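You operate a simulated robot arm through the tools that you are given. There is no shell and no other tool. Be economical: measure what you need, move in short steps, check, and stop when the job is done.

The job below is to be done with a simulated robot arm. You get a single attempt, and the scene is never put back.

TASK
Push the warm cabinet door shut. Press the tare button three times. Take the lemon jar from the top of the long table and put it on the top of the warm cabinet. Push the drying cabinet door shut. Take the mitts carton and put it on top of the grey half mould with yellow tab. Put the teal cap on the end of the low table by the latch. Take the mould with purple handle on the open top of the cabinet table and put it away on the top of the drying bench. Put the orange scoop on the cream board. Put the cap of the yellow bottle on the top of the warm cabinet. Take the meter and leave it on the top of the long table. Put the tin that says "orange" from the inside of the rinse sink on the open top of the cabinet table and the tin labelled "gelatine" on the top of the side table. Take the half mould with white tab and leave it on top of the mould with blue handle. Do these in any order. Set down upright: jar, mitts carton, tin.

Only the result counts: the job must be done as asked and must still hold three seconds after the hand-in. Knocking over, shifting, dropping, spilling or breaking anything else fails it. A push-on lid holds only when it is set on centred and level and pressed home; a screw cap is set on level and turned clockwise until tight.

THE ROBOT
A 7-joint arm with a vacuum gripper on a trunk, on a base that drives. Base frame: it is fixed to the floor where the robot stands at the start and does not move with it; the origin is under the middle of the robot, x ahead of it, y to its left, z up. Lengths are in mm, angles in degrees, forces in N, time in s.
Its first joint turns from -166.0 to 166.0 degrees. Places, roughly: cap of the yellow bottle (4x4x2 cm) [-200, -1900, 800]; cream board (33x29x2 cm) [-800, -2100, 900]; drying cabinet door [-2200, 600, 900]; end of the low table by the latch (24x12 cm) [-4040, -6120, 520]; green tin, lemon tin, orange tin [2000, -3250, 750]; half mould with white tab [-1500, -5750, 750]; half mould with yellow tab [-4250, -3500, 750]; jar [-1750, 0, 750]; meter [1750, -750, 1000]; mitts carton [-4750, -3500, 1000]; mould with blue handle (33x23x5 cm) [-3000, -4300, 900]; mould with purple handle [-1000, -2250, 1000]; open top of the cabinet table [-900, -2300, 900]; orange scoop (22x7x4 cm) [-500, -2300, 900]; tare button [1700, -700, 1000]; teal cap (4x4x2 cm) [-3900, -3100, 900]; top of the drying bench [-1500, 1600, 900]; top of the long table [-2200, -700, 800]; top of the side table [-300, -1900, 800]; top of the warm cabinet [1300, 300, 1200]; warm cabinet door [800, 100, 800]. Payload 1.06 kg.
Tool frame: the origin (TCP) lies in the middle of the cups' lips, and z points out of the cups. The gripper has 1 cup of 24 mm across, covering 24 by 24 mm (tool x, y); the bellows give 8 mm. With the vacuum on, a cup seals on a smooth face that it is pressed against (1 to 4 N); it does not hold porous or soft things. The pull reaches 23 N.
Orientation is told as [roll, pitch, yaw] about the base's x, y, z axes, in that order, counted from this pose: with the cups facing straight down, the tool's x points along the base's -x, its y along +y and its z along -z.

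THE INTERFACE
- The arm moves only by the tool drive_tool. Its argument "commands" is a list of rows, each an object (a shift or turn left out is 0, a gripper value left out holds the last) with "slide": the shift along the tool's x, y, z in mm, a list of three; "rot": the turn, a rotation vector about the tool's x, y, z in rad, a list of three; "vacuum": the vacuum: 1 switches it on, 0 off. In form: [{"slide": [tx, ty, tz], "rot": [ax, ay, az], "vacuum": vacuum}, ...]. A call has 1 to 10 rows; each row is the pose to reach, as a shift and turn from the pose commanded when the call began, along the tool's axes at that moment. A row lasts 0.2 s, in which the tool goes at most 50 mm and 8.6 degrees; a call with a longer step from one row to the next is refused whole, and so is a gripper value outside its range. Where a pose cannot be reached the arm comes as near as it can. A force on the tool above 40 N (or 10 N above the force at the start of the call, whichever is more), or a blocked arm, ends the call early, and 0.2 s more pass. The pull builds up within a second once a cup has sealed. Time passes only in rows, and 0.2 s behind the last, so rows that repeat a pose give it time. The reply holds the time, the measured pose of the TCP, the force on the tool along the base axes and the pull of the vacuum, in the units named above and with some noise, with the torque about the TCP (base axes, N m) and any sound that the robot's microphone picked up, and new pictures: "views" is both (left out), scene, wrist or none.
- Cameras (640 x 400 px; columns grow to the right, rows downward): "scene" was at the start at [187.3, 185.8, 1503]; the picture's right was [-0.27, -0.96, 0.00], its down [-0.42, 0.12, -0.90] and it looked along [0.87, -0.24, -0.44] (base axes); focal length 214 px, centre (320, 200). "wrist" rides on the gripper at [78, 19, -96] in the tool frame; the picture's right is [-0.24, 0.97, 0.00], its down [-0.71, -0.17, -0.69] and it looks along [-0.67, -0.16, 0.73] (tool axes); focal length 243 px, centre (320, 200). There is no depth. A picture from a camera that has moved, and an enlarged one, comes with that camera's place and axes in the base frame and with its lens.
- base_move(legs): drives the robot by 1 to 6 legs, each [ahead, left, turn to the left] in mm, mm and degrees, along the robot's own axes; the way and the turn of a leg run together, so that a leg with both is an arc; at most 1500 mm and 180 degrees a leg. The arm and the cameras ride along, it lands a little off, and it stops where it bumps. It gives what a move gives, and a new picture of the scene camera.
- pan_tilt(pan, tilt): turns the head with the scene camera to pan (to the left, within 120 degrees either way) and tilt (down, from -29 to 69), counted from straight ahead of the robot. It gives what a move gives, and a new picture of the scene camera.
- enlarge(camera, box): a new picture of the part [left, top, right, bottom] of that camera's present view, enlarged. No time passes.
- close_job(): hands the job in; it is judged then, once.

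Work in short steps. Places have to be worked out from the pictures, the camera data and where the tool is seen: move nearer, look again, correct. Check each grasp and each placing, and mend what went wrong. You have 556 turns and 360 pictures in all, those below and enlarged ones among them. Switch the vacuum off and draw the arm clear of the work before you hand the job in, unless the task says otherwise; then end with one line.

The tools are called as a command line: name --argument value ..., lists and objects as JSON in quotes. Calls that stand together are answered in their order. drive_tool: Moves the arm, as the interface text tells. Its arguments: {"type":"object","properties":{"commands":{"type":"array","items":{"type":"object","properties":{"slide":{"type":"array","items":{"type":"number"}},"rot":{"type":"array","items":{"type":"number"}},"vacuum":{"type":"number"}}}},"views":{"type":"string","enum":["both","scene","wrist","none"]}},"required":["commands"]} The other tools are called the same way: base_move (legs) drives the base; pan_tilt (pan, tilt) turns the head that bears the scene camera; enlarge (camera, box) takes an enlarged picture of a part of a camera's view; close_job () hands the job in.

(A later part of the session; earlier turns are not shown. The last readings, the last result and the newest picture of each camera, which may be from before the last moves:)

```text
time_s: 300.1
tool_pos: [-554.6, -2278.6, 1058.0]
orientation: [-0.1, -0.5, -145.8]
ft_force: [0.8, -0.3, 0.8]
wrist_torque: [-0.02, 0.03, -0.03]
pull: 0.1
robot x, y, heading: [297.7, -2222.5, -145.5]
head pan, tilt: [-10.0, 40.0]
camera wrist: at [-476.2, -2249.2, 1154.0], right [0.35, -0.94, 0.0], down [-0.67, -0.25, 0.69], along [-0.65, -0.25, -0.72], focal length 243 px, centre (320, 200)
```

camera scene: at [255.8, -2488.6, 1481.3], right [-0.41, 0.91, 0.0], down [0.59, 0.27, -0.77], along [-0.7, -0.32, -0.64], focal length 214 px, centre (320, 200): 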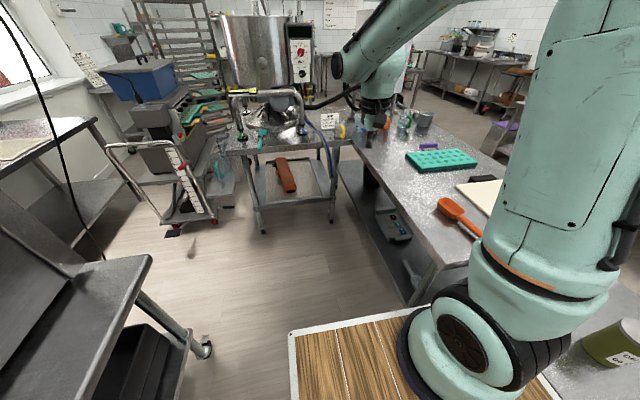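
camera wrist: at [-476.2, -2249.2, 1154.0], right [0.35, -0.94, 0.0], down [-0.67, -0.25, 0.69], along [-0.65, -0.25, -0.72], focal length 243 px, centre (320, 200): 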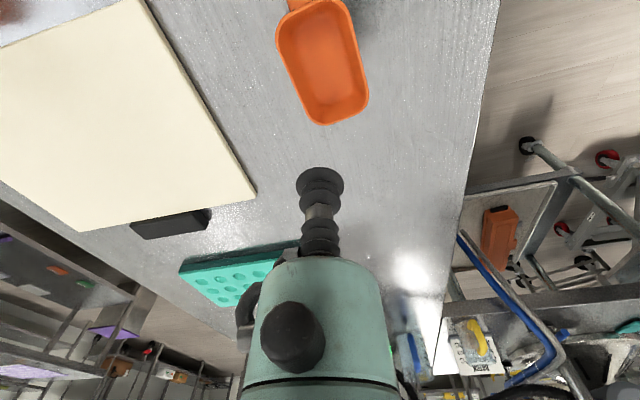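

The bowl's floor centre is at about (-541,-2277). I correct by 13 mm and descend to z 950.

drive_tool --commands '[{"slide": [6, 3, 40]}, {"slide": [12, 6, 80]}, {"slide": [12, 6, 108]}]' --views "wrist"

```text
time_s: 300.9
tool_pos: [-542.8, -2279.7, 950.7]
orientation: [-0.1, -0.7, -145.7]
ft_force: [0.4, 0.6, 0.0]
wrist_torque: [0.03, 0.03, 0.0]
pull: 0.0
robot x, y, heading: [301.9, -2223.8, -145.7]
head pan, tilt: [-10.0, 40.0]
camera wrist: at [-464.1, -2250.2, 1045.8], right [0.35, -0.94, 0.0], down [-0.67, -0.25, 0.69], along [-0.65, -0.25, -0.72], focal length 243 px, centre (320, 200)
```

wrist: 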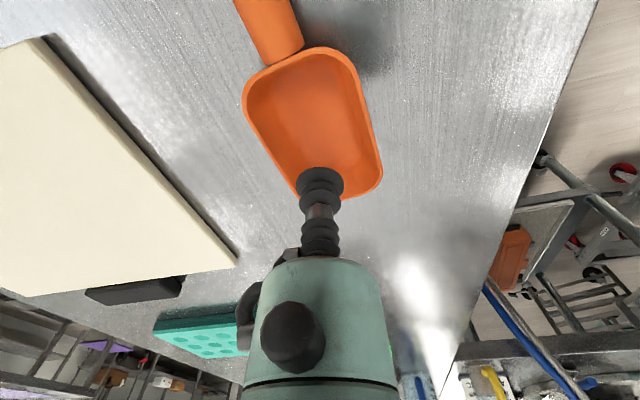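

The landing point is inside the bowl; a 5 mm correction centres it. I descend with vacuum.

drive_tool --commands '[{"slide": [3, -5, 30], "vacuum": 1}, {"slide": [3, -5, 50]}, {"slide": [3, -5, 56]}, {"slide": [3, -5, 61]}, {"slide": [3, -5, 65]}, {"slide": [3, -5, 69]}, {"slide": [3, -5, 73]}, {"slide": [3, -5, 76]}, {"slide": [3, -5, 76]}]' --views "wrist"

```text
time_s: 302.9
tool_pos: [-542.8, -2274.2, 875.7]
orientation: [-0.3, -0.8, -145.6]
ft_force: [-8.1, 0.5, 20.3]
wrist_torque: [0.04, -0.22, -0.01]
pull: 23.2
robot x, y, heading: [300.5, -2225.6, -145.8]
head pan, tilt: [-10.0, 40.0]
camera wrist: at [-464.6, -2245.4, 970.4], right [0.35, -0.94, 0.0], down [-0.67, -0.25, 0.69], along [-0.65, -0.25, -0.72], focal length 243 px, centre (320, 200)
```

wrist: 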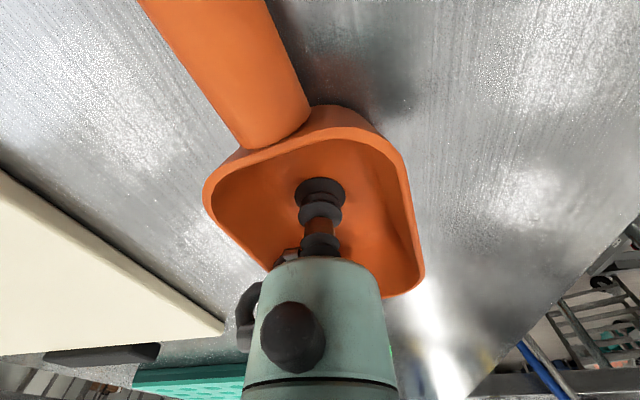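

Sealed. I lift the scoop and check how it hangs.

drive_tool --commands '[{"slide": [0, 0, -10]}, {"slide": [0, 0, -30]}, {"slide": [0, 0, -75]}, {"slide": [0, 0, -120]}, {"slide": [0, 0, -165]}, {"slide": [0, 0, -210]}, {"slide": [30, 0, -245]}, {"slide": [65, 0, -280]}, {"slide": [100, 0, -310]}, {"slide": [140, 0, -330]}]' --views "wrist"

```text
time_s: 305.1
tool_pos: [-424.0, -2196.4, 1203.2]
orientation: [0.0, -0.6, -145.7]
ft_force: [-1.0, 0.0, 0.3]
wrist_torque: [-0.01, -0.03, 0.01]
pull: 22.1
robot x, y, heading: [303.2, -2223.4, -145.3]
head pan, tilt: [-10.0, 40.0]
camera wrist: at [-345.1, -2167.4, 1298.3], right [0.35, -0.94, 0.0], down [-0.68, -0.25, 0.69], along [-0.65, -0.25, -0.72], focal length 243 px, centre (320, 200)
```

wrist: 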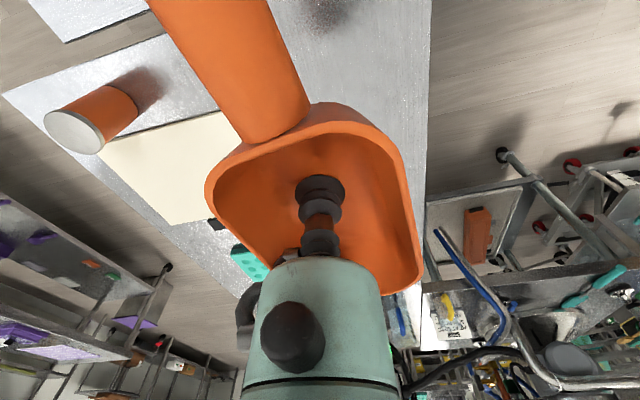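

The scoop hangs well. I drive back round to the aisle north of the cabinet table.

base_move --legs '[[-700, 0, 0], [-106, -1150, 0], [1050, -600, 0], [0, 0, 91]]'

pan_tilt --pan 0 --tilt 40

```text
time_s: 323.9
tool_pos: [-873.2, -1571.6, 1203.6]
orientation: [-0.1, -0.6, -56.3]
ft_force: [0.3, 0.1, -0.5]
wrist_torque: [-0.04, -0.06, -0.01]
pull: 22.8
robot x, y, heading: [-835.4, -849.9, -56.2]
head pan, tilt: [-10.0, 40.0]
camera scene: at [-574.0, -895.4, 1481.3], right [-0.92, -0.4, 0.0], down [-0.26, 0.59, -0.77], along [0.31, -0.7, -0.64], focal length 214 px, centre (320, 200)
```

scene: 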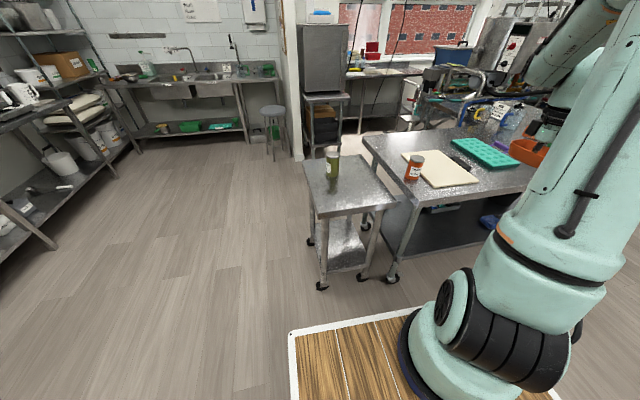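

```text
time_s: 324.7
tool_pos: [-871.8, -1572.3, 1203.4]
orientation: [-0.1, -0.6, -56.4]
ft_force: [0.0, 0.2, 0.1]
wrist_torque: [-0.01, -0.03, -0.03]
pull: 22.5
robot x, y, heading: [-837.4, -850.0, -55.9]
head pan, tilt: [0.0, 40.0]
camera scene: at [-561.0, -888.3, 1481.3], right [-0.83, -0.56, 0.0], down [-0.36, 0.53, -0.77], along [0.43, -0.64, -0.64], focal length 214 px, centre (320, 200)
```

scene: 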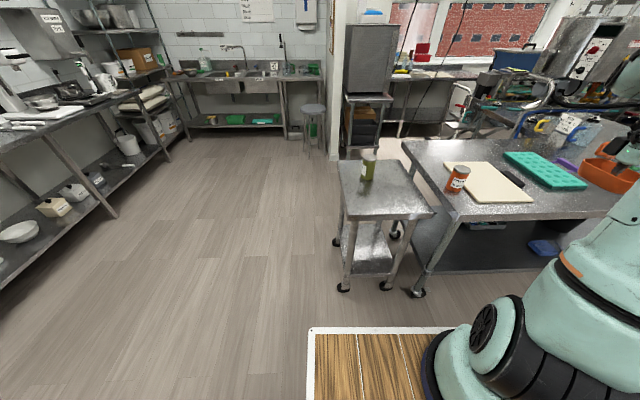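

The board's centre is at about (-760,-2060). I bring the arm in front of the robot, then drive so the board lies straight ahead.

drive_tool --commands '[{"slide": [15, 45, 0]}, {"slide": [30, 90, 0]}, {"slide": [45, 135, 0]}, {"slide": [60, 180, 0]}, {"slide": [75, 225, 0]}, {"slide": [90, 270, 0]}, {"slide": [100, 310, 0]}]' --views "none"

base_move --legs '[[288, -560, 0]]'

pan_tilt --pan 0 --tilt 45

```text
time_s: 326.3
tool_pos: [-669.7, -1316.3, 1201.4]
orientation: [-0.1, -0.6, -56.4]
ft_force: [-0.8, -0.4, -0.7]
wrist_torque: [0.0, -0.02, -0.04]
pull: 22.8
robot x, y, heading: [-835.0, -851.1, -56.3]
head pan, tilt: [0.0, 40.0]
```

```text
time_s: 329.8
tool_pos: [-984.5, -1871.8, 1200.7]
orientation: [0.0, -0.6, -56.8]
ft_force: [-0.1, -0.1, -0.6]
wrist_torque: [-0.03, -0.03, -0.01]
pull: 23.0
robot x, y, heading: [-1144.7, -1404.6, -56.9]
head pan, tilt: [0.0, 40.0]
camera scene: at [-871.3, -1443.4, 1481.3], right [-0.84, -0.55, 0.0], down [-0.35, 0.54, -0.77], along [0.42, -0.64, -0.64], focal length 214 px, centre (320, 200)
```

scene: 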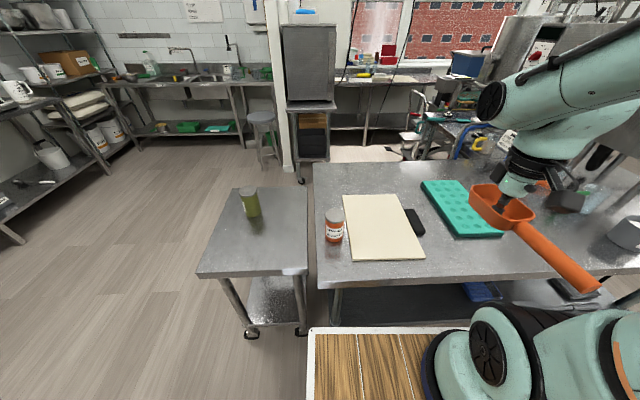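

```text
time_s: 330.5
tool_pos: [-985.9, -1870.8, 1201.1]
orientation: [-0.2, -0.5, -56.9]
ft_force: [-0.6, 0.7, -0.9]
wrist_torque: [0.01, 0.01, 0.01]
pull: 22.2
robot x, y, heading: [-1148.2, -1404.8, -57.0]
head pan, tilt: [0.0, 45.0]
camera scene: at [-873.3, -1440.3, 1474.1], right [-0.84, -0.55, 0.0], down [-0.39, 0.59, -0.71], along [0.39, -0.59, -0.71], focal length 214 px, centre (320, 200)
```

scene: 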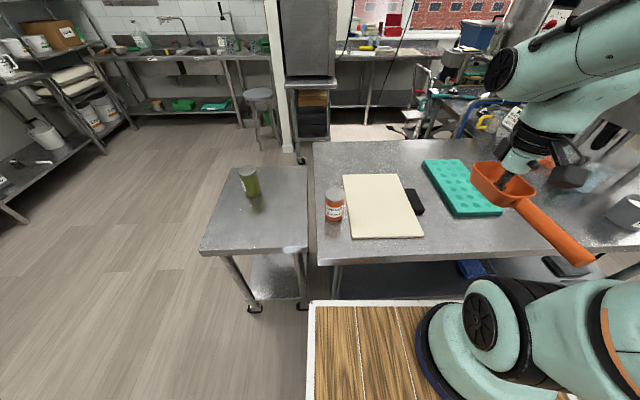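

The handle points back towards me. I carry the scoop so that its bowl lies at (-710,-2083) and the whole of it over the board, then lower to z 960.

drive_tool --commands '[{"slide": [-47, 16, 0]}, {"slide": [-94, 33, 0]}, {"slide": [-141, 50, 0]}, {"slide": [-188, 66, 0]}, {"slide": [-235, 83, 0]}, {"slide": [-282, 100, 0]}, {"slide": [-328, 116, 0]}, {"slide": [-328, 116, 48]}, {"slide": [-328, 116, 96]}, {"slide": [-328, 116, 144]}]' --views "none"

drive_tool --commands '[{"slide": [0, 0, 48]}, {"slide": [0, 0, 90]}]' --views "both"

```text
time_s: 332.7
tool_pos: [-709.9, -2086.6, 1060.6]
orientation: [-0.1, -0.7, -56.9]
ft_force: [0.6, 0.3, -0.5]
wrist_torque: [-0.04, -0.04, 0.03]
pull: 22.8
robot x, y, heading: [-1147.5, -1404.7, -56.6]
head pan, tilt: [0.0, 45.0]
```

```text
time_s: 333.3
tool_pos: [-708.8, -2085.1, 970.0]
orientation: [-0.1, -0.8, -56.9]
ft_force: [-0.2, -0.4, -1.0]
wrist_torque: [-0.01, -0.01, 0.02]
pull: 22.7
robot x, y, heading: [-1145.1, -1406.1, -56.9]
head pan, tilt: [0.0, 45.0]
camera scene: at [-873.6, -1440.0, 1474.1], right [-0.84, -0.55, 0.0], down [-0.39, 0.59, -0.71], along [0.39, -0.59, -0.71], focal length 214 px, centre (320, 200)
camera wrist: at [-735.2, -2007.8, 1065.7], right [0.94, 0.33, 0.0], down [0.24, -0.68, 0.69], along [0.23, -0.65, -0.72], focal length 243 px, centre (320, 200)
```

scene: 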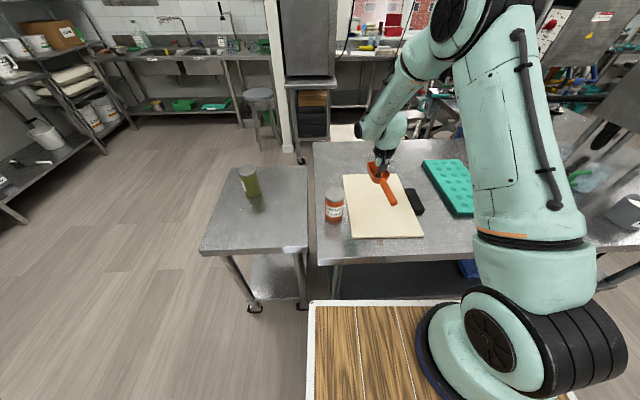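
wrist: 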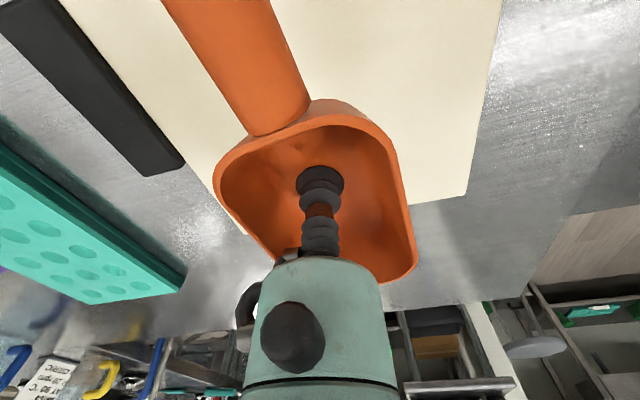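

The scoop lies over the board. I shift 10 mm nearer and lower to contact.

drive_tool --commands '[{"slide": [10, 0, 30]}, {"slide": [10, 0, 55]}, {"slide": [10, 0, 62]}, {"slide": [10, 0, 66]}, {"slide": [10, 0, 70]}, {"slide": [10, 0, 74]}, {"slide": [10, 0, 78]}, {"slide": [10, 0, 82]}, {"slide": [10, 0, 86]}]' --views "wrist"

```text
time_s: 335.4
tool_pos: [-714.0, -2077.6, 887.0]
orientation: [-0.1, -0.9, -56.9]
ft_force: [-4.5, 6.2, 17.8]
wrist_torque: [-0.04, -0.04, -0.03]
pull: 23.0
robot x, y, heading: [-1148.0, -1402.4, -56.8]
head pan, tilt: [0.0, 45.0]
stopped in row 9: the force on the tool passed its limit (the readings are from after the stop); the commanded pose is now the measured one
camera wrist: at [-739.3, -2000.8, 981.7], right [0.94, 0.33, 0.0], down [0.24, -0.68, 0.7], along [0.23, -0.66, -0.72], focal length 243 px, centre (320, 200)
```

wrist: 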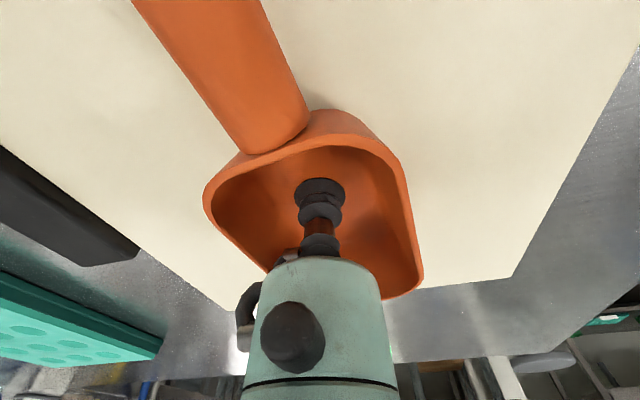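

Contact on the board. I ease off, release and rise, then check.

drive_tool --commands '[{"slide": [0, 0, -4]}, {"slide": [0, 0, -4], "vacuum": 0}, {"slide": [0, 0, -4]}, {"slide": [0, 0, -4]}, {"slide": [0, 0, -5]}, {"slide": [0, 0, -15]}, {"slide": [0, 0, -55]}, {"slide": [0, 0, -100]}, {"slide": [0, 0, -145]}]' --views "wrist"

```text
time_s: 337.4
tool_pos: [-715.2, -2077.3, 1028.7]
orientation: [0.0, -0.8, -56.9]
ft_force: [0.2, -0.1, -0.5]
wrist_torque: [0.05, 0.01, 0.01]
pull: 0.1
robot x, y, heading: [-1146.9, -1403.1, -56.9]
head pan, tilt: [0.0, 45.0]
camera wrist: at [-741.6, -2000.5, 1124.4], right [0.94, 0.33, 0.0], down [0.24, -0.68, 0.69], along [0.23, -0.65, -0.72], focal length 243 px, centre (320, 200)
```

wrist: 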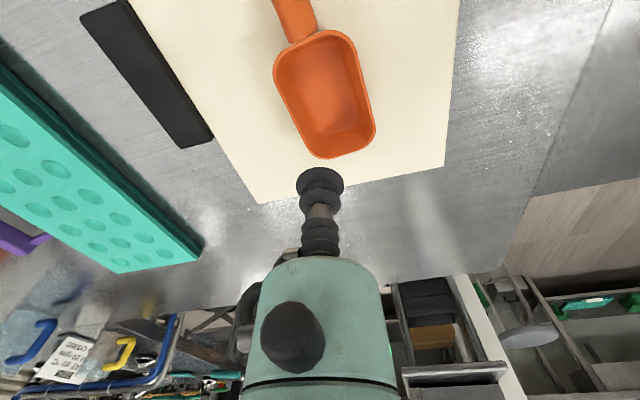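

The scoop rests on the board. Now the teal mould with the purple handle, near (-988,-2290): I move over it at z 1150 to find a grip face.

drive_tool --commands '[{"slide": [1, 0, -45]}, {"slide": [2, -20, -85]}, {"slide": [4, -60, -105]}, {"slide": [5, -105, -120]}, {"slide": [6, -150, -125]}, {"slide": [7, -195, -125]}, {"slide": [8, -240, -125]}, {"slide": [8, -287, -125]}]' --views "both"

```text
time_s: 339.1
tool_pos: [-959.1, -2226.6, 1157.6]
orientation: [-0.2, -0.9, -56.8]
ft_force: [-0.5, -0.4, 0.2]
wrist_torque: [-0.03, 0.0, -0.03]
pull: 0.1
robot x, y, heading: [-1145.4, -1401.5, -56.6]
head pan, tilt: [0.0, 45.0]
camera scene: at [-873.0, -1439.7, 1474.0], right [-0.84, -0.55, 0.0], down [-0.39, 0.59, -0.71], along [0.39, -0.59, -0.71], focal length 214 px, centre (320, 200)
camera wrist: at [-986.0, -2148.8, 1253.2], right [0.94, 0.34, 0.0], down [0.24, -0.68, 0.7], along [0.23, -0.66, -0.72], focal length 243 px, centre (320, 200)
```

scene: 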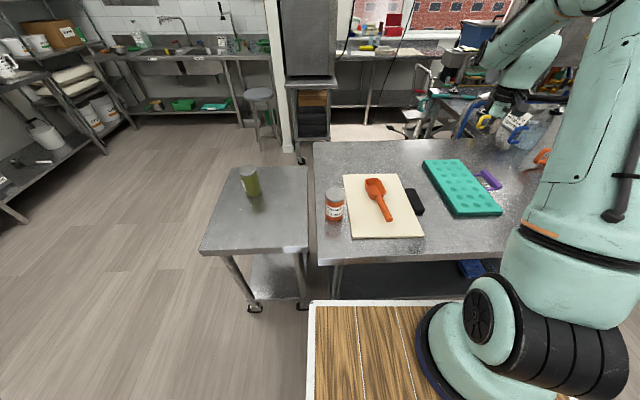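
wrist: 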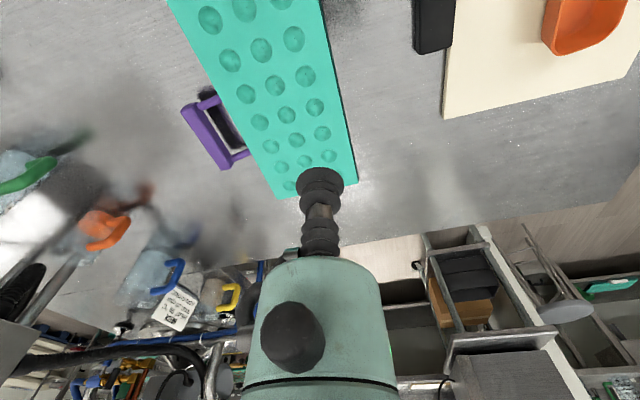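

The mould has 3 columns of cavities, with flat gaps between four neighbours. I enlarge to measure them.

enlarge --camera "wrist" --box '[150, 0, 390, 200]'

```text
2.00 times, centred on (270, 100) of wrist
camera zoom: at [-986.0, -2148.8, 1253.2], right [0.94, 0.34, 0.0], down [0.24, -0.68, 0.7], along [0.23, -0.66, -0.72], focal length 485 px, centre (420, 400)
```

zoom: 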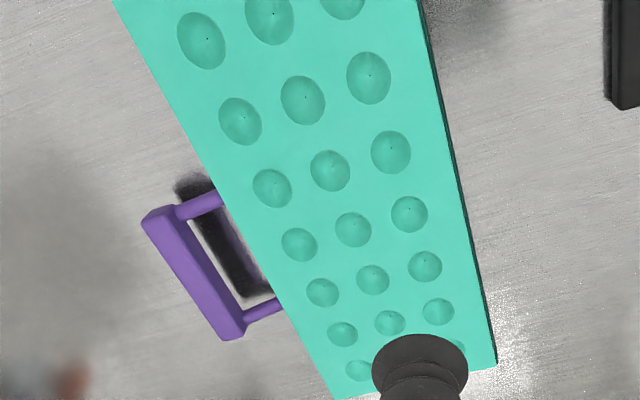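

The centre cavity is near (-981,-2317). I aim for the flat gap beside it, on the handle's side, at about (-1011,-2311), and descend to z 970.

drive_tool --commands '[{"slide": [-10, -22, 30]}, {"slide": [-21, -45, 60]}, {"slide": [-32, -67, 90]}, {"slide": [-42, -89, 120]}, {"slide": [-42, -89, 160]}, {"slide": [-42, -89, 188]}]' --views "none"

enlarge --camera "wrist" --box '[200, 40, 440, 190]'

```text
time_s: 340.6
tool_pos: [-1013.0, -2312.3, 969.6]
orientation: [-0.1, -0.9, -56.8]
ft_force: [0.3, 0.2, 0.1]
wrist_torque: [0.02, -0.01, 0.0]
pull: 0.0
robot x, y, heading: [-1148.2, -1401.0, -56.6]
head pan, tilt: [0.0, 45.0]
```

```text
2.67 times, centred on (320, 115) of wrist
camera zoom: at [-1038.6, -2234.1, 1064.6], right [0.94, 0.33, 0.0], down [0.24, -0.68, 0.7], along [0.23, -0.66, -0.72], focal length 647 px, centre (320, 427)
```

zoom: 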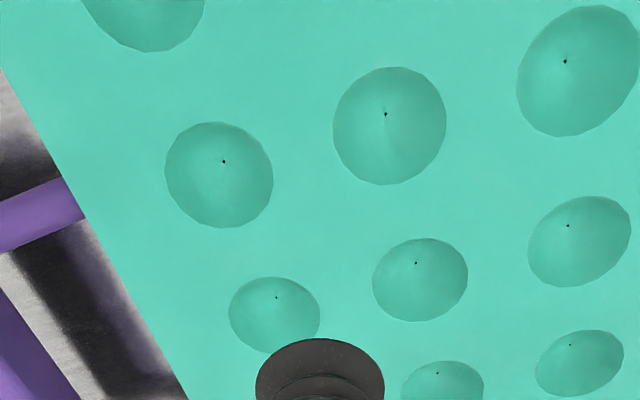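

Top z is confirmed at 906 and the landing point is within 3 mm of the gap's centre. I correct and descend to seal.

drive_tool --commands '[{"slide": [0, 3, 35], "vacuum": 1}, {"slide": [0, 3, 55]}, {"slide": [0, 3, 61]}, {"slide": [0, 3, 65]}, {"slide": [0, 3, 69]}, {"slide": [0, 3, 72]}, {"slide": [0, 3, 72]}, {"slide": [0, 3, 72]}]' --views "wrist"

```text
time_s: 342.4
tool_pos: [-1007.7, -2309.9, 896.8]
orientation: [0.0, -1.0, -56.8]
ft_force: [-3.5, -7.5, 14.7]
wrist_torque: [0.12, 0.0, 0.04]
pull: 22.6
robot x, y, heading: [-1144.9, -1402.5, -56.7]
head pan, tilt: [0.0, 45.0]
camera wrist: at [-1034.1, -2233.0, 991.9], right [0.94, 0.33, 0.0], down [0.24, -0.68, 0.7], along [0.23, -0.66, -0.72], focal length 243 px, centre (320, 200)
```

wrist: 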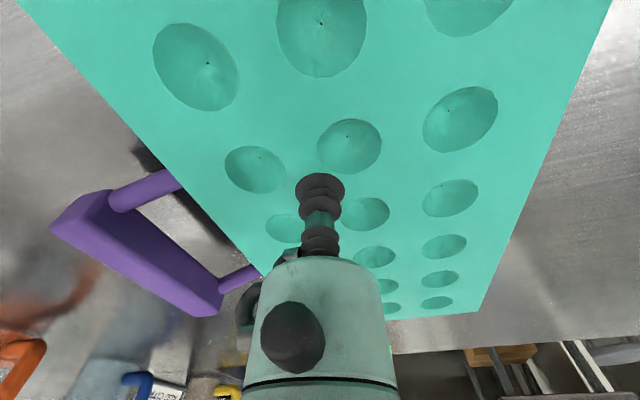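

Sealed. I lift slowly and check weight and tilt.

drive_tool --commands '[{"slide": [0, 0, -8]}, {"slide": [0, 0, -16]}, {"slide": [0, 0, -28]}, {"slide": [0, 0, -45]}, {"slide": [0, 0, -65]}, {"slide": [0, 0, -85]}]' --views "wrist"

```text
time_s: 343.8
tool_pos: [-1006.5, -2309.3, 981.0]
orientation: [-0.1, -0.8, -56.9]
ft_force: [-0.4, -1.1, -3.3]
wrist_torque: [0.02, 0.08, 0.0]
pull: 23.0
robot x, y, heading: [-1143.1, -1403.0, -56.8]
head pan, tilt: [0.0, 45.0]
camera wrist: at [-1033.1, -2232.3, 1076.1], right [0.94, 0.33, 0.0], down [0.24, -0.68, 0.7], along [0.23, -0.66, -0.72], focal length 243 px, centre (320, 200)
```

wrist: 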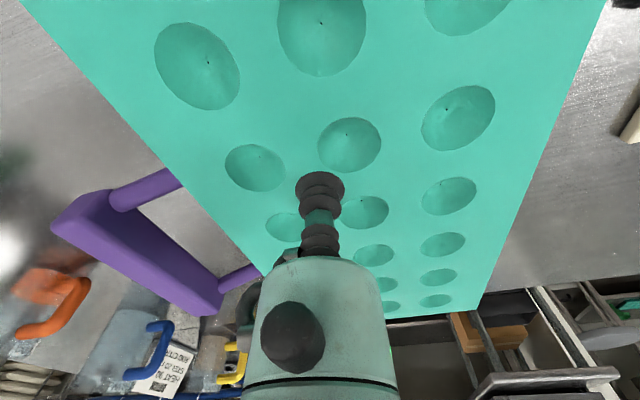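

The mould hangs level at about 3.5 N. I raise it and bring it in front of the robot.

drive_tool --commands '[{"slide": [0, 0, -48]}, {"slide": [5, 5, -96]}, {"slide": [20, 20, -140]}, {"slide": [45, 45, -170]}, {"slide": [75, 75, -195]}, {"slide": [105, 107, -215]}, {"slide": [135, 140, -230]}, {"slide": [165, 175, -240]}, {"slide": [195, 212, -250]}, {"slide": [225, 250, -250]}]' --views "scene"

```text
time_s: 345.9
tool_pos: [-922.4, -1981.9, 1229.0]
orientation: [-0.1, -0.8, -57.0]
ft_force: [1.2, -0.4, -3.9]
wrist_torque: [0.08, 0.09, 0.0]
pull: 22.6
robot x, y, heading: [-1147.0, -1402.0, -56.6]
head pan, tilt: [0.0, 45.0]
camera scene: at [-873.3, -1441.1, 1474.0], right [-0.84, -0.55, 0.0], down [-0.39, 0.59, -0.71], along [0.39, -0.59, -0.71], focal length 214 px, centre (320, 200)
```

scene: 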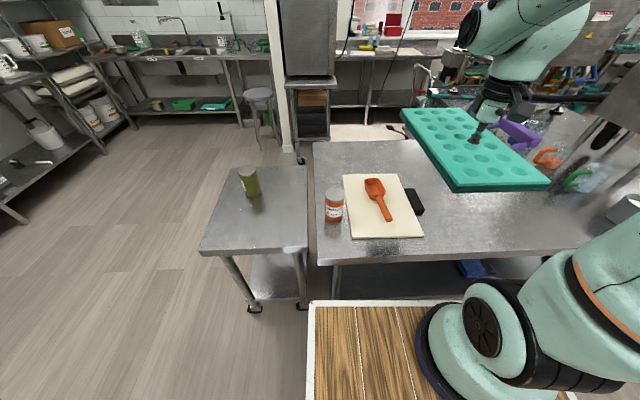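

I leave the aisle, turn round and drive towards the drying bench to look.

base_move --legs '[[-100, 900, 0], [0, 0, 180], [1100, -465, 0]]'

pan_tilt --pan 20 --tilt 30

```text
time_s: 363.7
tool_pos: [-866.8, 925.9, 1229.1]
orientation: [-0.1, -0.9, 122.0]
ft_force: [0.6, 0.6, -2.9]
wrist_torque: [-0.02, -0.07, 0.01]
pull: 23.0
robot x, y, heading: [-652.0, 344.8, 122.2]
head pan, tilt: [0.0, 45.0]
camera scene: at [-928.1, 386.3, 1474.1], right [0.85, 0.53, 0.0], down [0.38, -0.6, -0.71], along [-0.38, 0.6, -0.71], focal length 214 px, centre (320, 200)
```

scene: 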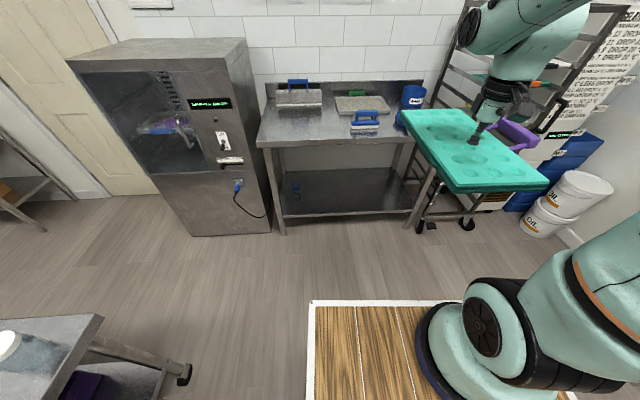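

```text
time_s: 364.5
tool_pos: [-867.4, 926.8, 1229.2]
orientation: [-0.1, -0.8, 122.0]
ft_force: [0.5, 0.0, -3.6]
wrist_torque: [-0.03, -0.06, 0.01]
pull: 22.4
robot x, y, heading: [-647.6, 343.8, 122.0]
head pan, tilt: [20.0, 30.0]
camera scene: at [-956.2, 373.0, 1496.6], right [0.61, 0.79, 0.0], down [0.4, -0.31, -0.87], along [-0.68, 0.53, -0.5], focal length 214 px, centre (320, 200)
```

scene: 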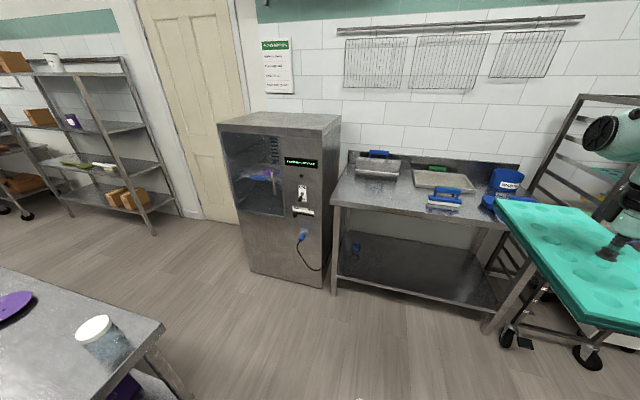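

There is ample free surface on the bench's front left, before the tray with the blue handle. I drive up to it.

base_move --legs '[[640, 300, 2]]'

pan_tilt --pan 0 --tilt 35

```text
time_s: 368.3
tool_pos: [-1493.2, 1281.2, 1228.1]
orientation: [-0.1, -0.9, 124.6]
ft_force: [-0.3, -0.1, -2.6]
wrist_torque: [-0.02, -0.09, -0.06]
pull: 22.6
robot x, y, heading: [-1250.4, 710.1, 124.3]
head pan, tilt: [20.0, 30.0]
camera scene: at [-1556.3, 724.3, 1496.7], right [0.58, 0.82, 0.0], down [0.41, -0.29, -0.87], along [-0.71, 0.5, -0.5], focal length 214 px, centre (320, 200)
```

scene: 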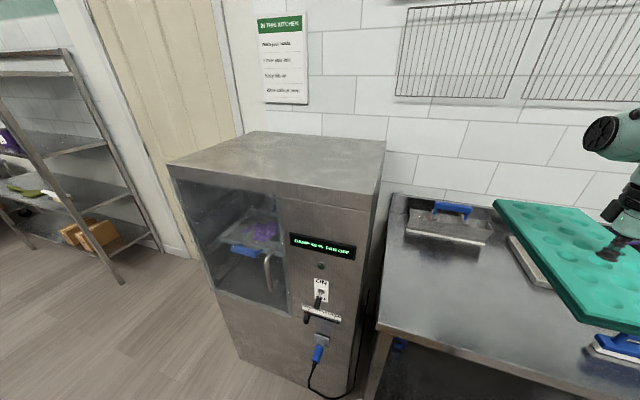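

```text
time_s: 369.2
tool_pos: [-1491.2, 1281.0, 1228.7]
orientation: [0.0, -0.9, 124.6]
ft_force: [0.0, -0.1, -2.8]
wrist_torque: [-0.08, -0.05, -0.02]
pull: 22.9
robot x, y, heading: [-1251.5, 710.6, 124.7]
head pan, tilt: [0.0, 35.0]
camera scene: at [-1532.7, 744.4, 1488.9], right [0.82, 0.57, 0.0], down [0.33, -0.47, -0.82], along [-0.47, 0.67, -0.57], focal length 214 px, centre (320, 200)
```

scene: 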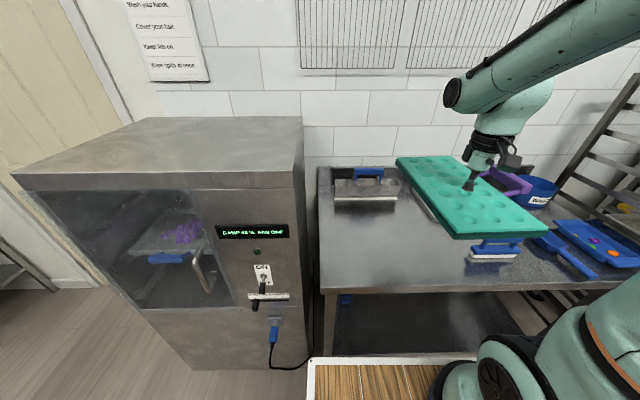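

The free area is about 460 mm deep before the tray. I take the mould to (-1697,1329), its centre, and lower to z 1000.

drive_tool --commands '[{"slide": [-31, 28, 0]}, {"slide": [-62, 57, 0]}, {"slide": [-94, 85, 0]}, {"slide": [-125, 114, 0]}, {"slide": [-156, 142, 0]}, {"slide": [-156, 142, 48]}, {"slide": [-156, 142, 96]}, {"slide": [-156, 142, 144]}, {"slide": [-156, 142, 192]}, {"slide": [-156, 142, 230]}]' --views "both"

```text
time_s: 371.4
tool_pos: [-1701.2, 1330.8, 1000.8]
orientation: [-0.1, -0.8, 124.6]
ft_force: [0.3, 0.2, -2.4]
wrist_torque: [-0.05, -0.09, 0.03]
pull: 23.0
robot x, y, heading: [-1251.5, 708.8, 124.7]
head pan, tilt: [0.0, 35.0]
camera scene: at [-1532.4, 744.2, 1488.9], right [0.82, 0.57, 0.0], down [0.33, -0.47, -0.82], along [-0.47, 0.67, -0.57], focal length 214 px, centre (320, 200)
camera wrist: at [-1669.6, 1255.2, 1095.9], right [-0.93, -0.36, 0.0], down [-0.26, 0.67, 0.7], along [-0.25, 0.65, -0.72], focal length 243 px, centre (320, 200)
```

scene: 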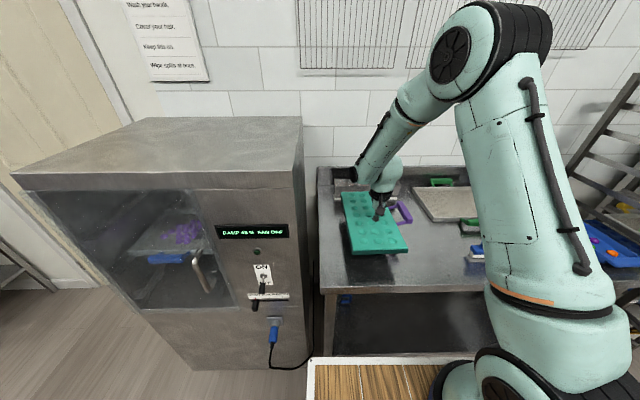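
wrist: 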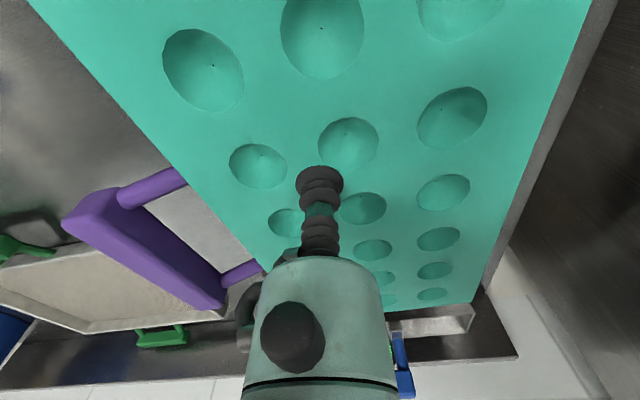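

I shift it 35 mm nearer and 20 mm right for clearance, then lower to contact.

drive_tool --commands '[{"slide": [20, -10, 20]}, {"slide": [35, -20, 50]}, {"slide": [35, -20, 75]}, {"slide": [35, -20, 84]}, {"slide": [35, -20, 90]}, {"slide": [35, -20, 95]}, {"slide": [35, -20, 99]}, {"slide": [35, -20, 103]}, {"slide": [35, -20, 107]}, {"slide": [35, -20, 111]}]' --views "both"

```text
time_s: 372.6
tool_pos: [-1663.8, 1316.4, 913.1]
orientation: [0.0, -1.0, 124.6]
ft_force: [6.1, -7.8, 20.8]
wrist_torque: [0.08, 0.14, 0.03]
pull: 22.7
robot x, y, heading: [-1253.5, 709.9, 124.8]
head pan, tilt: [0.0, 35.0]
stopped in row 6: the force on the tool passed its limit (the readings are from after the stop); the commanded pose is now the measured one
camera scene: at [-1531.9, 743.3, 1489.0], right [0.82, 0.57, 0.0], down [0.33, -0.47, -0.82], along [-0.47, 0.67, -0.57], focal length 214 px, centre (320, 200)
camera wrist: at [-1632.7, 1239.7, 1007.8], right [-0.93, -0.36, 0.0], down [-0.25, 0.67, 0.7], along [-0.25, 0.65, -0.72], focal length 243 px, centre (320, 200)
```

scene: 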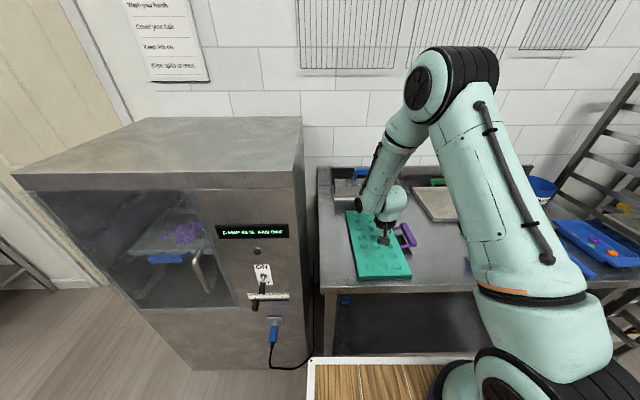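
wrist: 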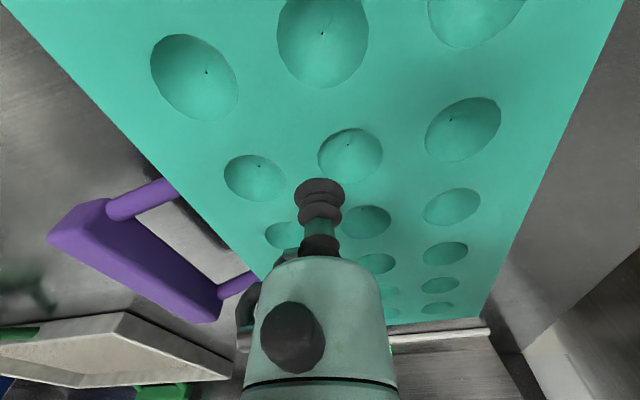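

I check the gap between the mould's far end and the tray.

enlarge --camera "wrist" --box '[360, 260, 540, 400]'

enlarge --camera "scene" --box '[310, 150, 450, 300]'

```text
2.86 times, centred on (450, 330) of wrist
camera zoom: at [-1632.7, 1239.7, 1007.8], right [-0.93, -0.36, 0.0], down [-0.25, 0.67, 0.7], along [-0.25, 0.65, -0.72], focal length 693 px, centre (-51, -171)
```

zoom: 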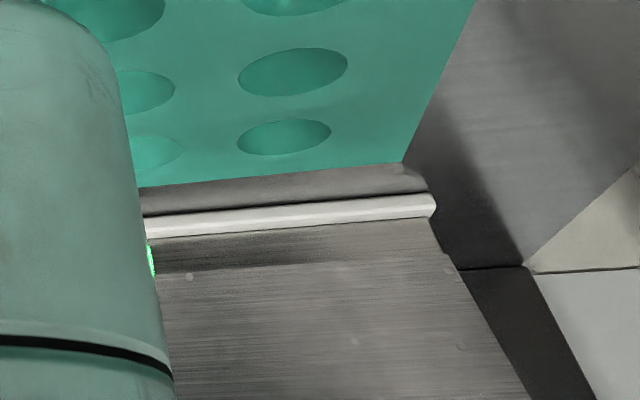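

```text
2.67 times, centred on (380, 225) of scene
camera zoom: at [-1531.9, 743.3, 1489.0], right [0.82, 0.57, 0.0], down [0.33, -0.47, -0.82], along [-0.47, 0.67, -0.57], focal length 572 px, centre (160, 133)
```

zoom: 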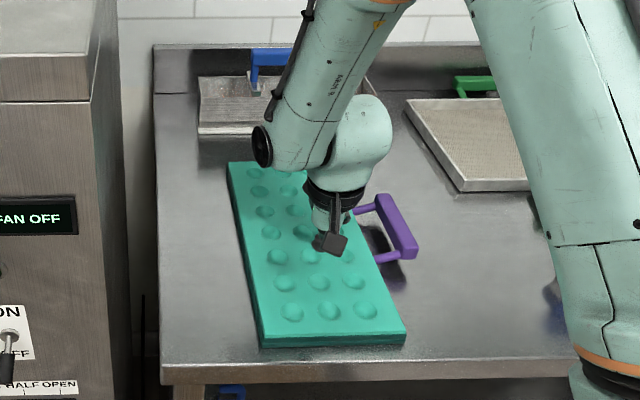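

There is a clear gap and the mould lies flat on the bench. I release and rise.

drive_tool --commands '[{"slide": [0, 0, -4]}, {"slide": [0, 0, -4], "vacuum": 0}, {"slide": [0, 0, -4]}, {"slide": [0, 0, -4]}, {"slide": [0, 0, -5]}, {"slide": [0, 0, -15]}, {"slide": [0, 0, -60]}, {"slide": [0, 0, -105]}, {"slide": [20, 0, -150]}, {"slide": [50, 0, -185]}]' --views "wrist"

```text
time_s: 374.8
tool_pos: [-1633.8, 1275.0, 1098.8]
orientation: [-0.1, -1.1, 124.6]
ft_force: [-0.9, -0.5, 0.0]
wrist_torque: [0.01, -0.05, -0.03]
pull: 0.1
robot x, y, heading: [-1252.6, 709.3, 125.0]
head pan, tilt: [0.0, 35.0]
camera wrist: at [-1603.5, 1198.3, 1192.8], right [-0.93, -0.36, 0.0], down [-0.26, 0.67, 0.7], along [-0.25, 0.65, -0.72], focal length 243 px, centre (320, 200)
```

wrist: 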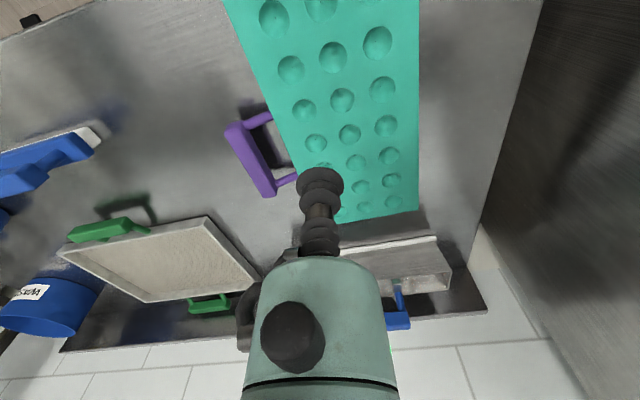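

The mould is put away. The remaining jobs lie far down the aisle, so I back out, line up with the aisle and look along it.

drive_tool --commands '[{"slide": [45, 0, -20]}, {"slide": [90, 0, -40]}, {"slide": [135, 0, -60]}, {"slide": [180, 0, -80]}]' --views "none"

base_move --legs '[[-800, -160, 0], [-784, -163, 0], [0, 0, 91], [1300, 0, 0]]'

pan_tilt --pan 0 --tilt 20

```text
time_s: 375.8
tool_pos: [-1531.1, 1123.7, 1173.5]
orientation: [-0.1, -0.9, 124.7]
ft_force: [-0.9, -1.0, -0.8]
wrist_torque: [-0.02, -0.01, 0.0]
pull: 0.1
robot x, y, heading: [-1250.2, 708.8, 124.7]
head pan, tilt: [0.0, 35.0]
```

```text
time_s: 394.1
tool_pos: [-1492.8, -1498.0, 1175.5]
orientation: [0.0, -1.1, -142.5]
ft_force: [0.2, 0.1, 0.1]
wrist_torque: [0.0, 0.01, 0.01]
pull: 0.1
robot x, y, heading: [-1093.6, -1196.7, -142.4]
head pan, tilt: [0.0, 35.0]
camera scene: at [-1115.8, -1478.4, 1488.9], right [-0.61, 0.79, 0.0], down [0.46, 0.35, -0.82], along [-0.65, -0.5, -0.57], focal length 214 px, centre (320, 200)
```

scene: 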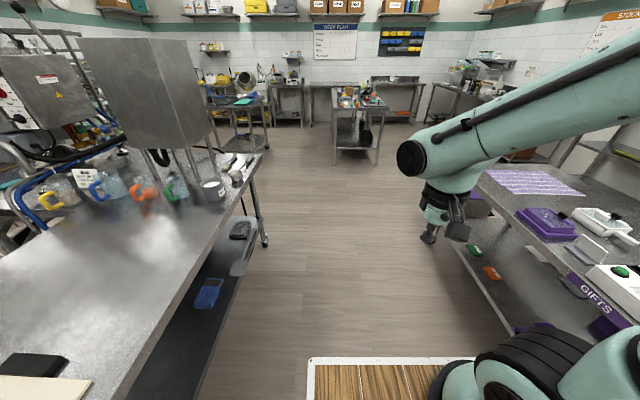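

```text
time_s: 394.9
tool_pos: [-1493.0, -1496.2, 1174.5]
orientation: [0.1, -1.0, -142.7]
ft_force: [0.5, -0.1, 0.7]
wrist_torque: [-0.01, 0.01, 0.0]
pull: 0.0
robot x, y, heading: [-1090.6, -1199.5, -142.3]
head pan, tilt: [0.0, 20.0]
camera scene: at [-1119.8, -1481.5, 1512.7], right [-0.61, 0.79, 0.0], down [0.27, 0.21, -0.94], along [-0.75, -0.57, -0.34], focal length 214 px, centre (320, 200)
```

scene: 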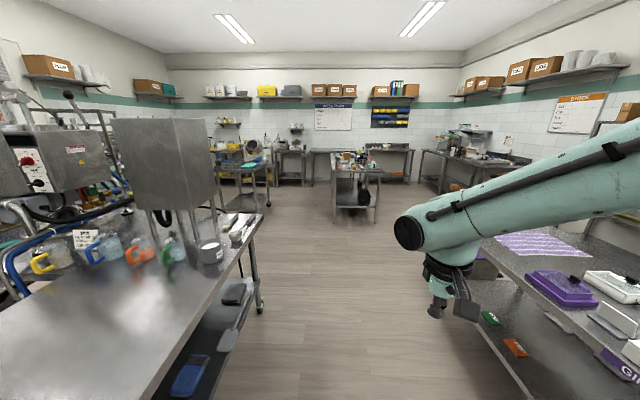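

The aisle is clear up to the cart at its end. I drive on 1500 mm and look again.

base_move --legs '[[0, 0, -1.7], [1500, 0, 0], [500, 0, 0]]'

enlarge --camera "scene" --box '[160, 100, 480, 300]'

```text
time_s: 405.2
tool_pos: [-3089.5, -2663.6, 1174.9]
orientation: [0.0, -1.0, -143.6]
ft_force: [0.0, 0.6, 0.4]
wrist_torque: [-0.01, 0.02, 0.03]
pull: 0.1
robot x, y, heading: [-2684.1, -2375.6, -143.3]
head pan, tilt: [0.0, 20.0]
camera scene: at [-2715.9, -2655.2, 1512.7], right [-0.6, 0.8, 0.0], down [0.27, 0.2, -0.94], along [-0.75, -0.56, -0.34], focal length 214 px, centre (320, 200)
```

scene: 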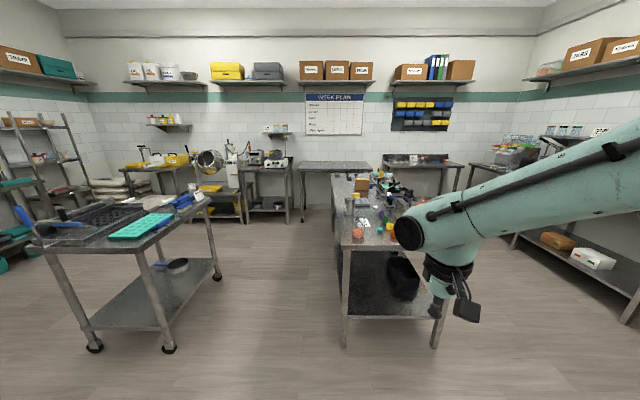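

```text
2.00 times, centred on (320, 200) of scene
camera zoom: at [-2715.9, -2655.2, 1512.7], right [-0.6, 0.8, 0.0], down [0.27, 0.2, -0.94], along [-0.75, -0.56, -0.34], focal length 429 px, centre (320, 200)
```

zoom: 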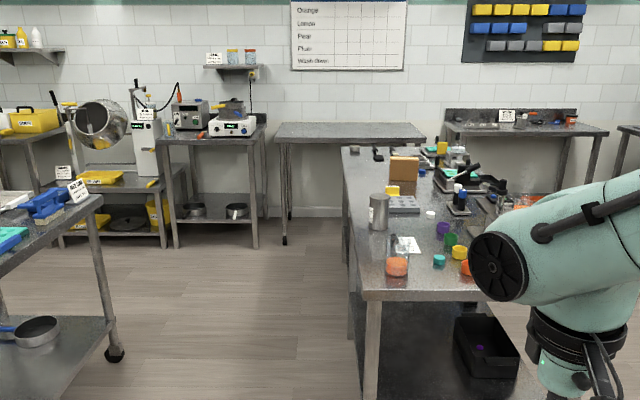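

The end bench holds the coloured caps, the carton and grey half moulds; the left table holds the teal mould with the blue handle. I go 500 mm closer and look down at the bench.

base_move --legs '[[520, -30, 0]]'

pan_tilt --pan -5 --tilt 35

enlarge --camera "scene" --box '[260, 40, 500, 240]'

```text
time_s: 408.2
tool_pos: [-3526.2, -2957.8, 1174.9]
orientation: [0.0, -1.0, -143.1]
ft_force: [-0.1, 0.6, 0.2]
wrist_torque: [0.03, 0.02, 0.0]
pull: 0.1
robot x, y, heading: [-3123.7, -2661.7, -143.3]
head pan, tilt: [0.0, 20.0]
camera scene: at [-3152.3, -2945.7, 1512.7], right [-0.6, 0.8, 0.0], down [0.27, 0.21, -0.94], along [-0.75, -0.56, -0.34], focal length 214 px, centre (320, 200)
```

scene: 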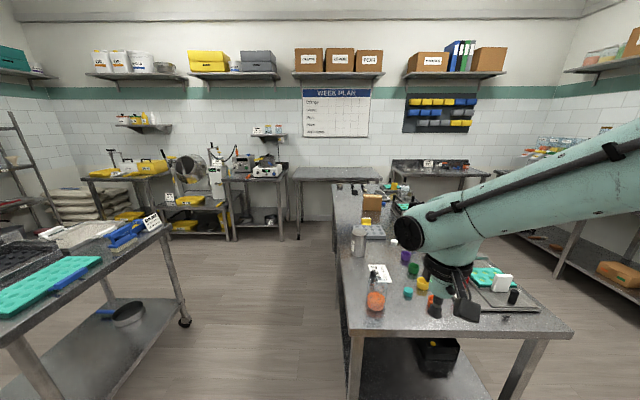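

```text
time_s: 409.0
tool_pos: [-3525.5, -2958.7, 1173.9]
orientation: [-0.1, -1.0, -143.3]
ft_force: [0.2, -0.3, -0.1]
wrist_torque: [-0.05, 0.01, -0.01]
pull: 0.1
robot x, y, heading: [-3123.9, -2662.2, -143.1]
head pan, tilt: [-5.0, 35.0]
camera scene: at [-3152.6, -2936.3, 1488.9], right [-0.53, 0.85, 0.0], down [0.49, 0.3, -0.82], along [-0.7, -0.43, -0.57], focal length 214 px, centre (320, 200)
```

scene: 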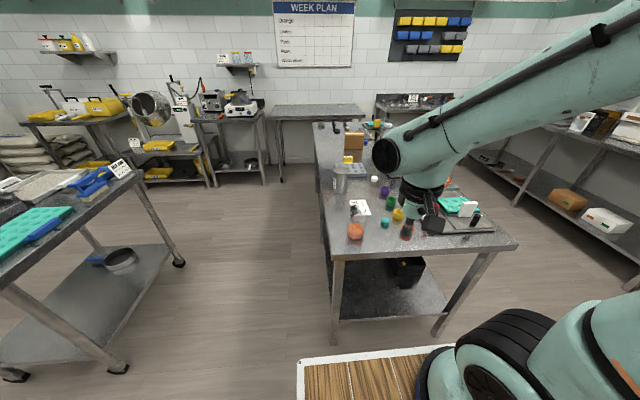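

```text
2.00 times, centred on (380, 140) of scene
camera zoom: at [-3152.6, -2936.3, 1488.9], right [-0.53, 0.85, 0.0], down [0.49, 0.3, -0.82], along [-0.7, -0.43, -0.57], focal length 429 px, centre (200, 320)
```

zoom: 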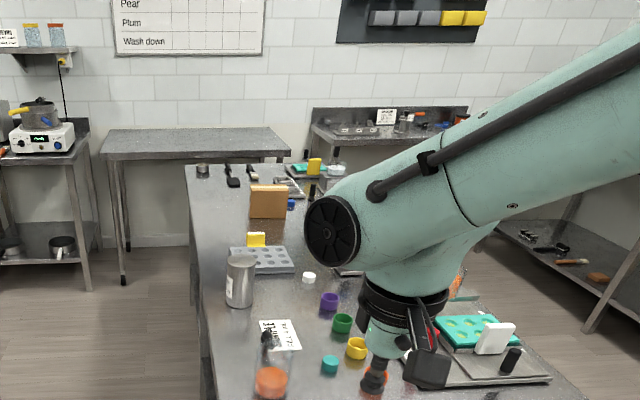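

The teal cap is at about (-3895,-3067). I move over it.

drive_tool --commands '[{"slide": [-45, -17, 0]}, {"slide": [-90, -34, 0]}, {"slide": [-135, -51, 0]}, {"slide": [-181, -68, 0]}, {"slide": [-226, -85, 0]}, {"slide": [-271, -102, 0]}, {"slide": [-316, -119, 5]}, {"slide": [-361, -135, 10]}, {"slide": [-361, -135, 59]}, {"slide": [-361, -135, 108]}]' --views "wrist"

```text
time_s: 411.2
tool_pos: [-3896.5, -3064.9, 1073.7]
orientation: [0.0, -1.1, -143.2]
ft_force: [0.7, -1.0, -0.2]
wrist_torque: [-0.03, 0.03, -0.04]
pull: 0.1
robot x, y, heading: [-3121.8, -2661.8, -143.1]
head pan, tilt: [-5.0, 35.0]
camera wrist: at [-3820.1, -3031.6, 1168.2], right [0.39, -0.92, 0.0], down [-0.66, -0.28, 0.7], along [-0.64, -0.28, -0.72], focal length 243 px, centre (320, 200)
```

wrist: 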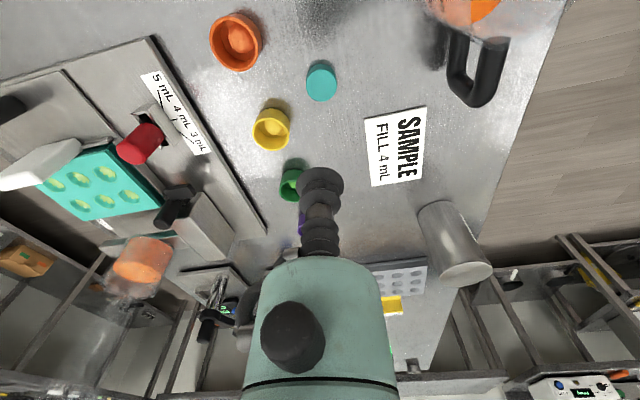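

The teal cap has its closed top up, at about (-3902,-3070,881). I correct and descend with vacuum.

drive_tool --commands '[{"slide": [-4, 0, 48]}, {"slide": [-7, 1, 96]}, {"slide": [-7, 1, 140]}]' --views "wrist"

```text
time_s: 412.0
tool_pos: [-3905.7, -3073.5, 928.9]
orientation: [-0.1, -1.1, -143.2]
ft_force: [0.2, -1.0, -0.2]
wrist_torque: [0.0, 0.02, 0.0]
pull: 0.1
robot x, y, heading: [-3122.3, -2664.2, -143.2]
head pan, tilt: [-5.0, 35.0]
camera wrist: at [-3828.3, -3040.6, 1024.5], right [0.39, -0.92, 0.0], down [-0.66, -0.28, 0.7], along [-0.64, -0.28, -0.72], focal length 243 px, centre (320, 200)
```

wrist: 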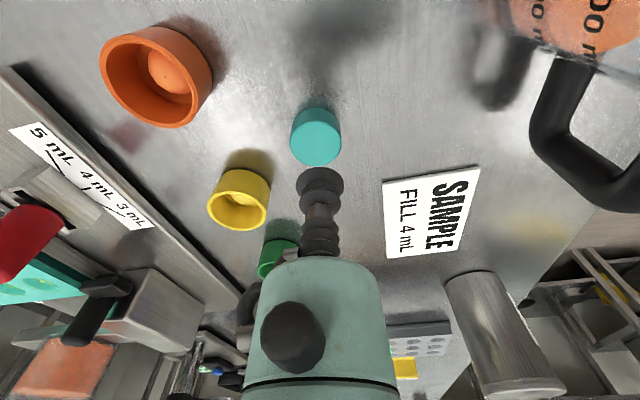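

Nearly centred; 3 mm more and I seal.

drive_tool --commands '[{"slide": [-3, 0, 25], "vacuum": 1}, {"slide": [-3, 0, 40]}, {"slide": [-3, 0, 45]}, {"slide": [-3, 0, 49]}, {"slide": [-3, 0, 53]}, {"slide": [-3, 0, 56]}, {"slide": [-3, 0, 56]}]' --views "none"

```text
time_s: 413.6
tool_pos: [-3906.3, -3076.5, 877.6]
orientation: [-0.1, -1.2, -143.1]
ft_force: [4.5, -4.4, 14.6]
wrist_torque: [0.06, -0.09, -0.01]
pull: 22.9
robot x, y, heading: [-3123.9, -2665.1, -142.9]
head pan, tilt: [-5.0, 35.0]
```

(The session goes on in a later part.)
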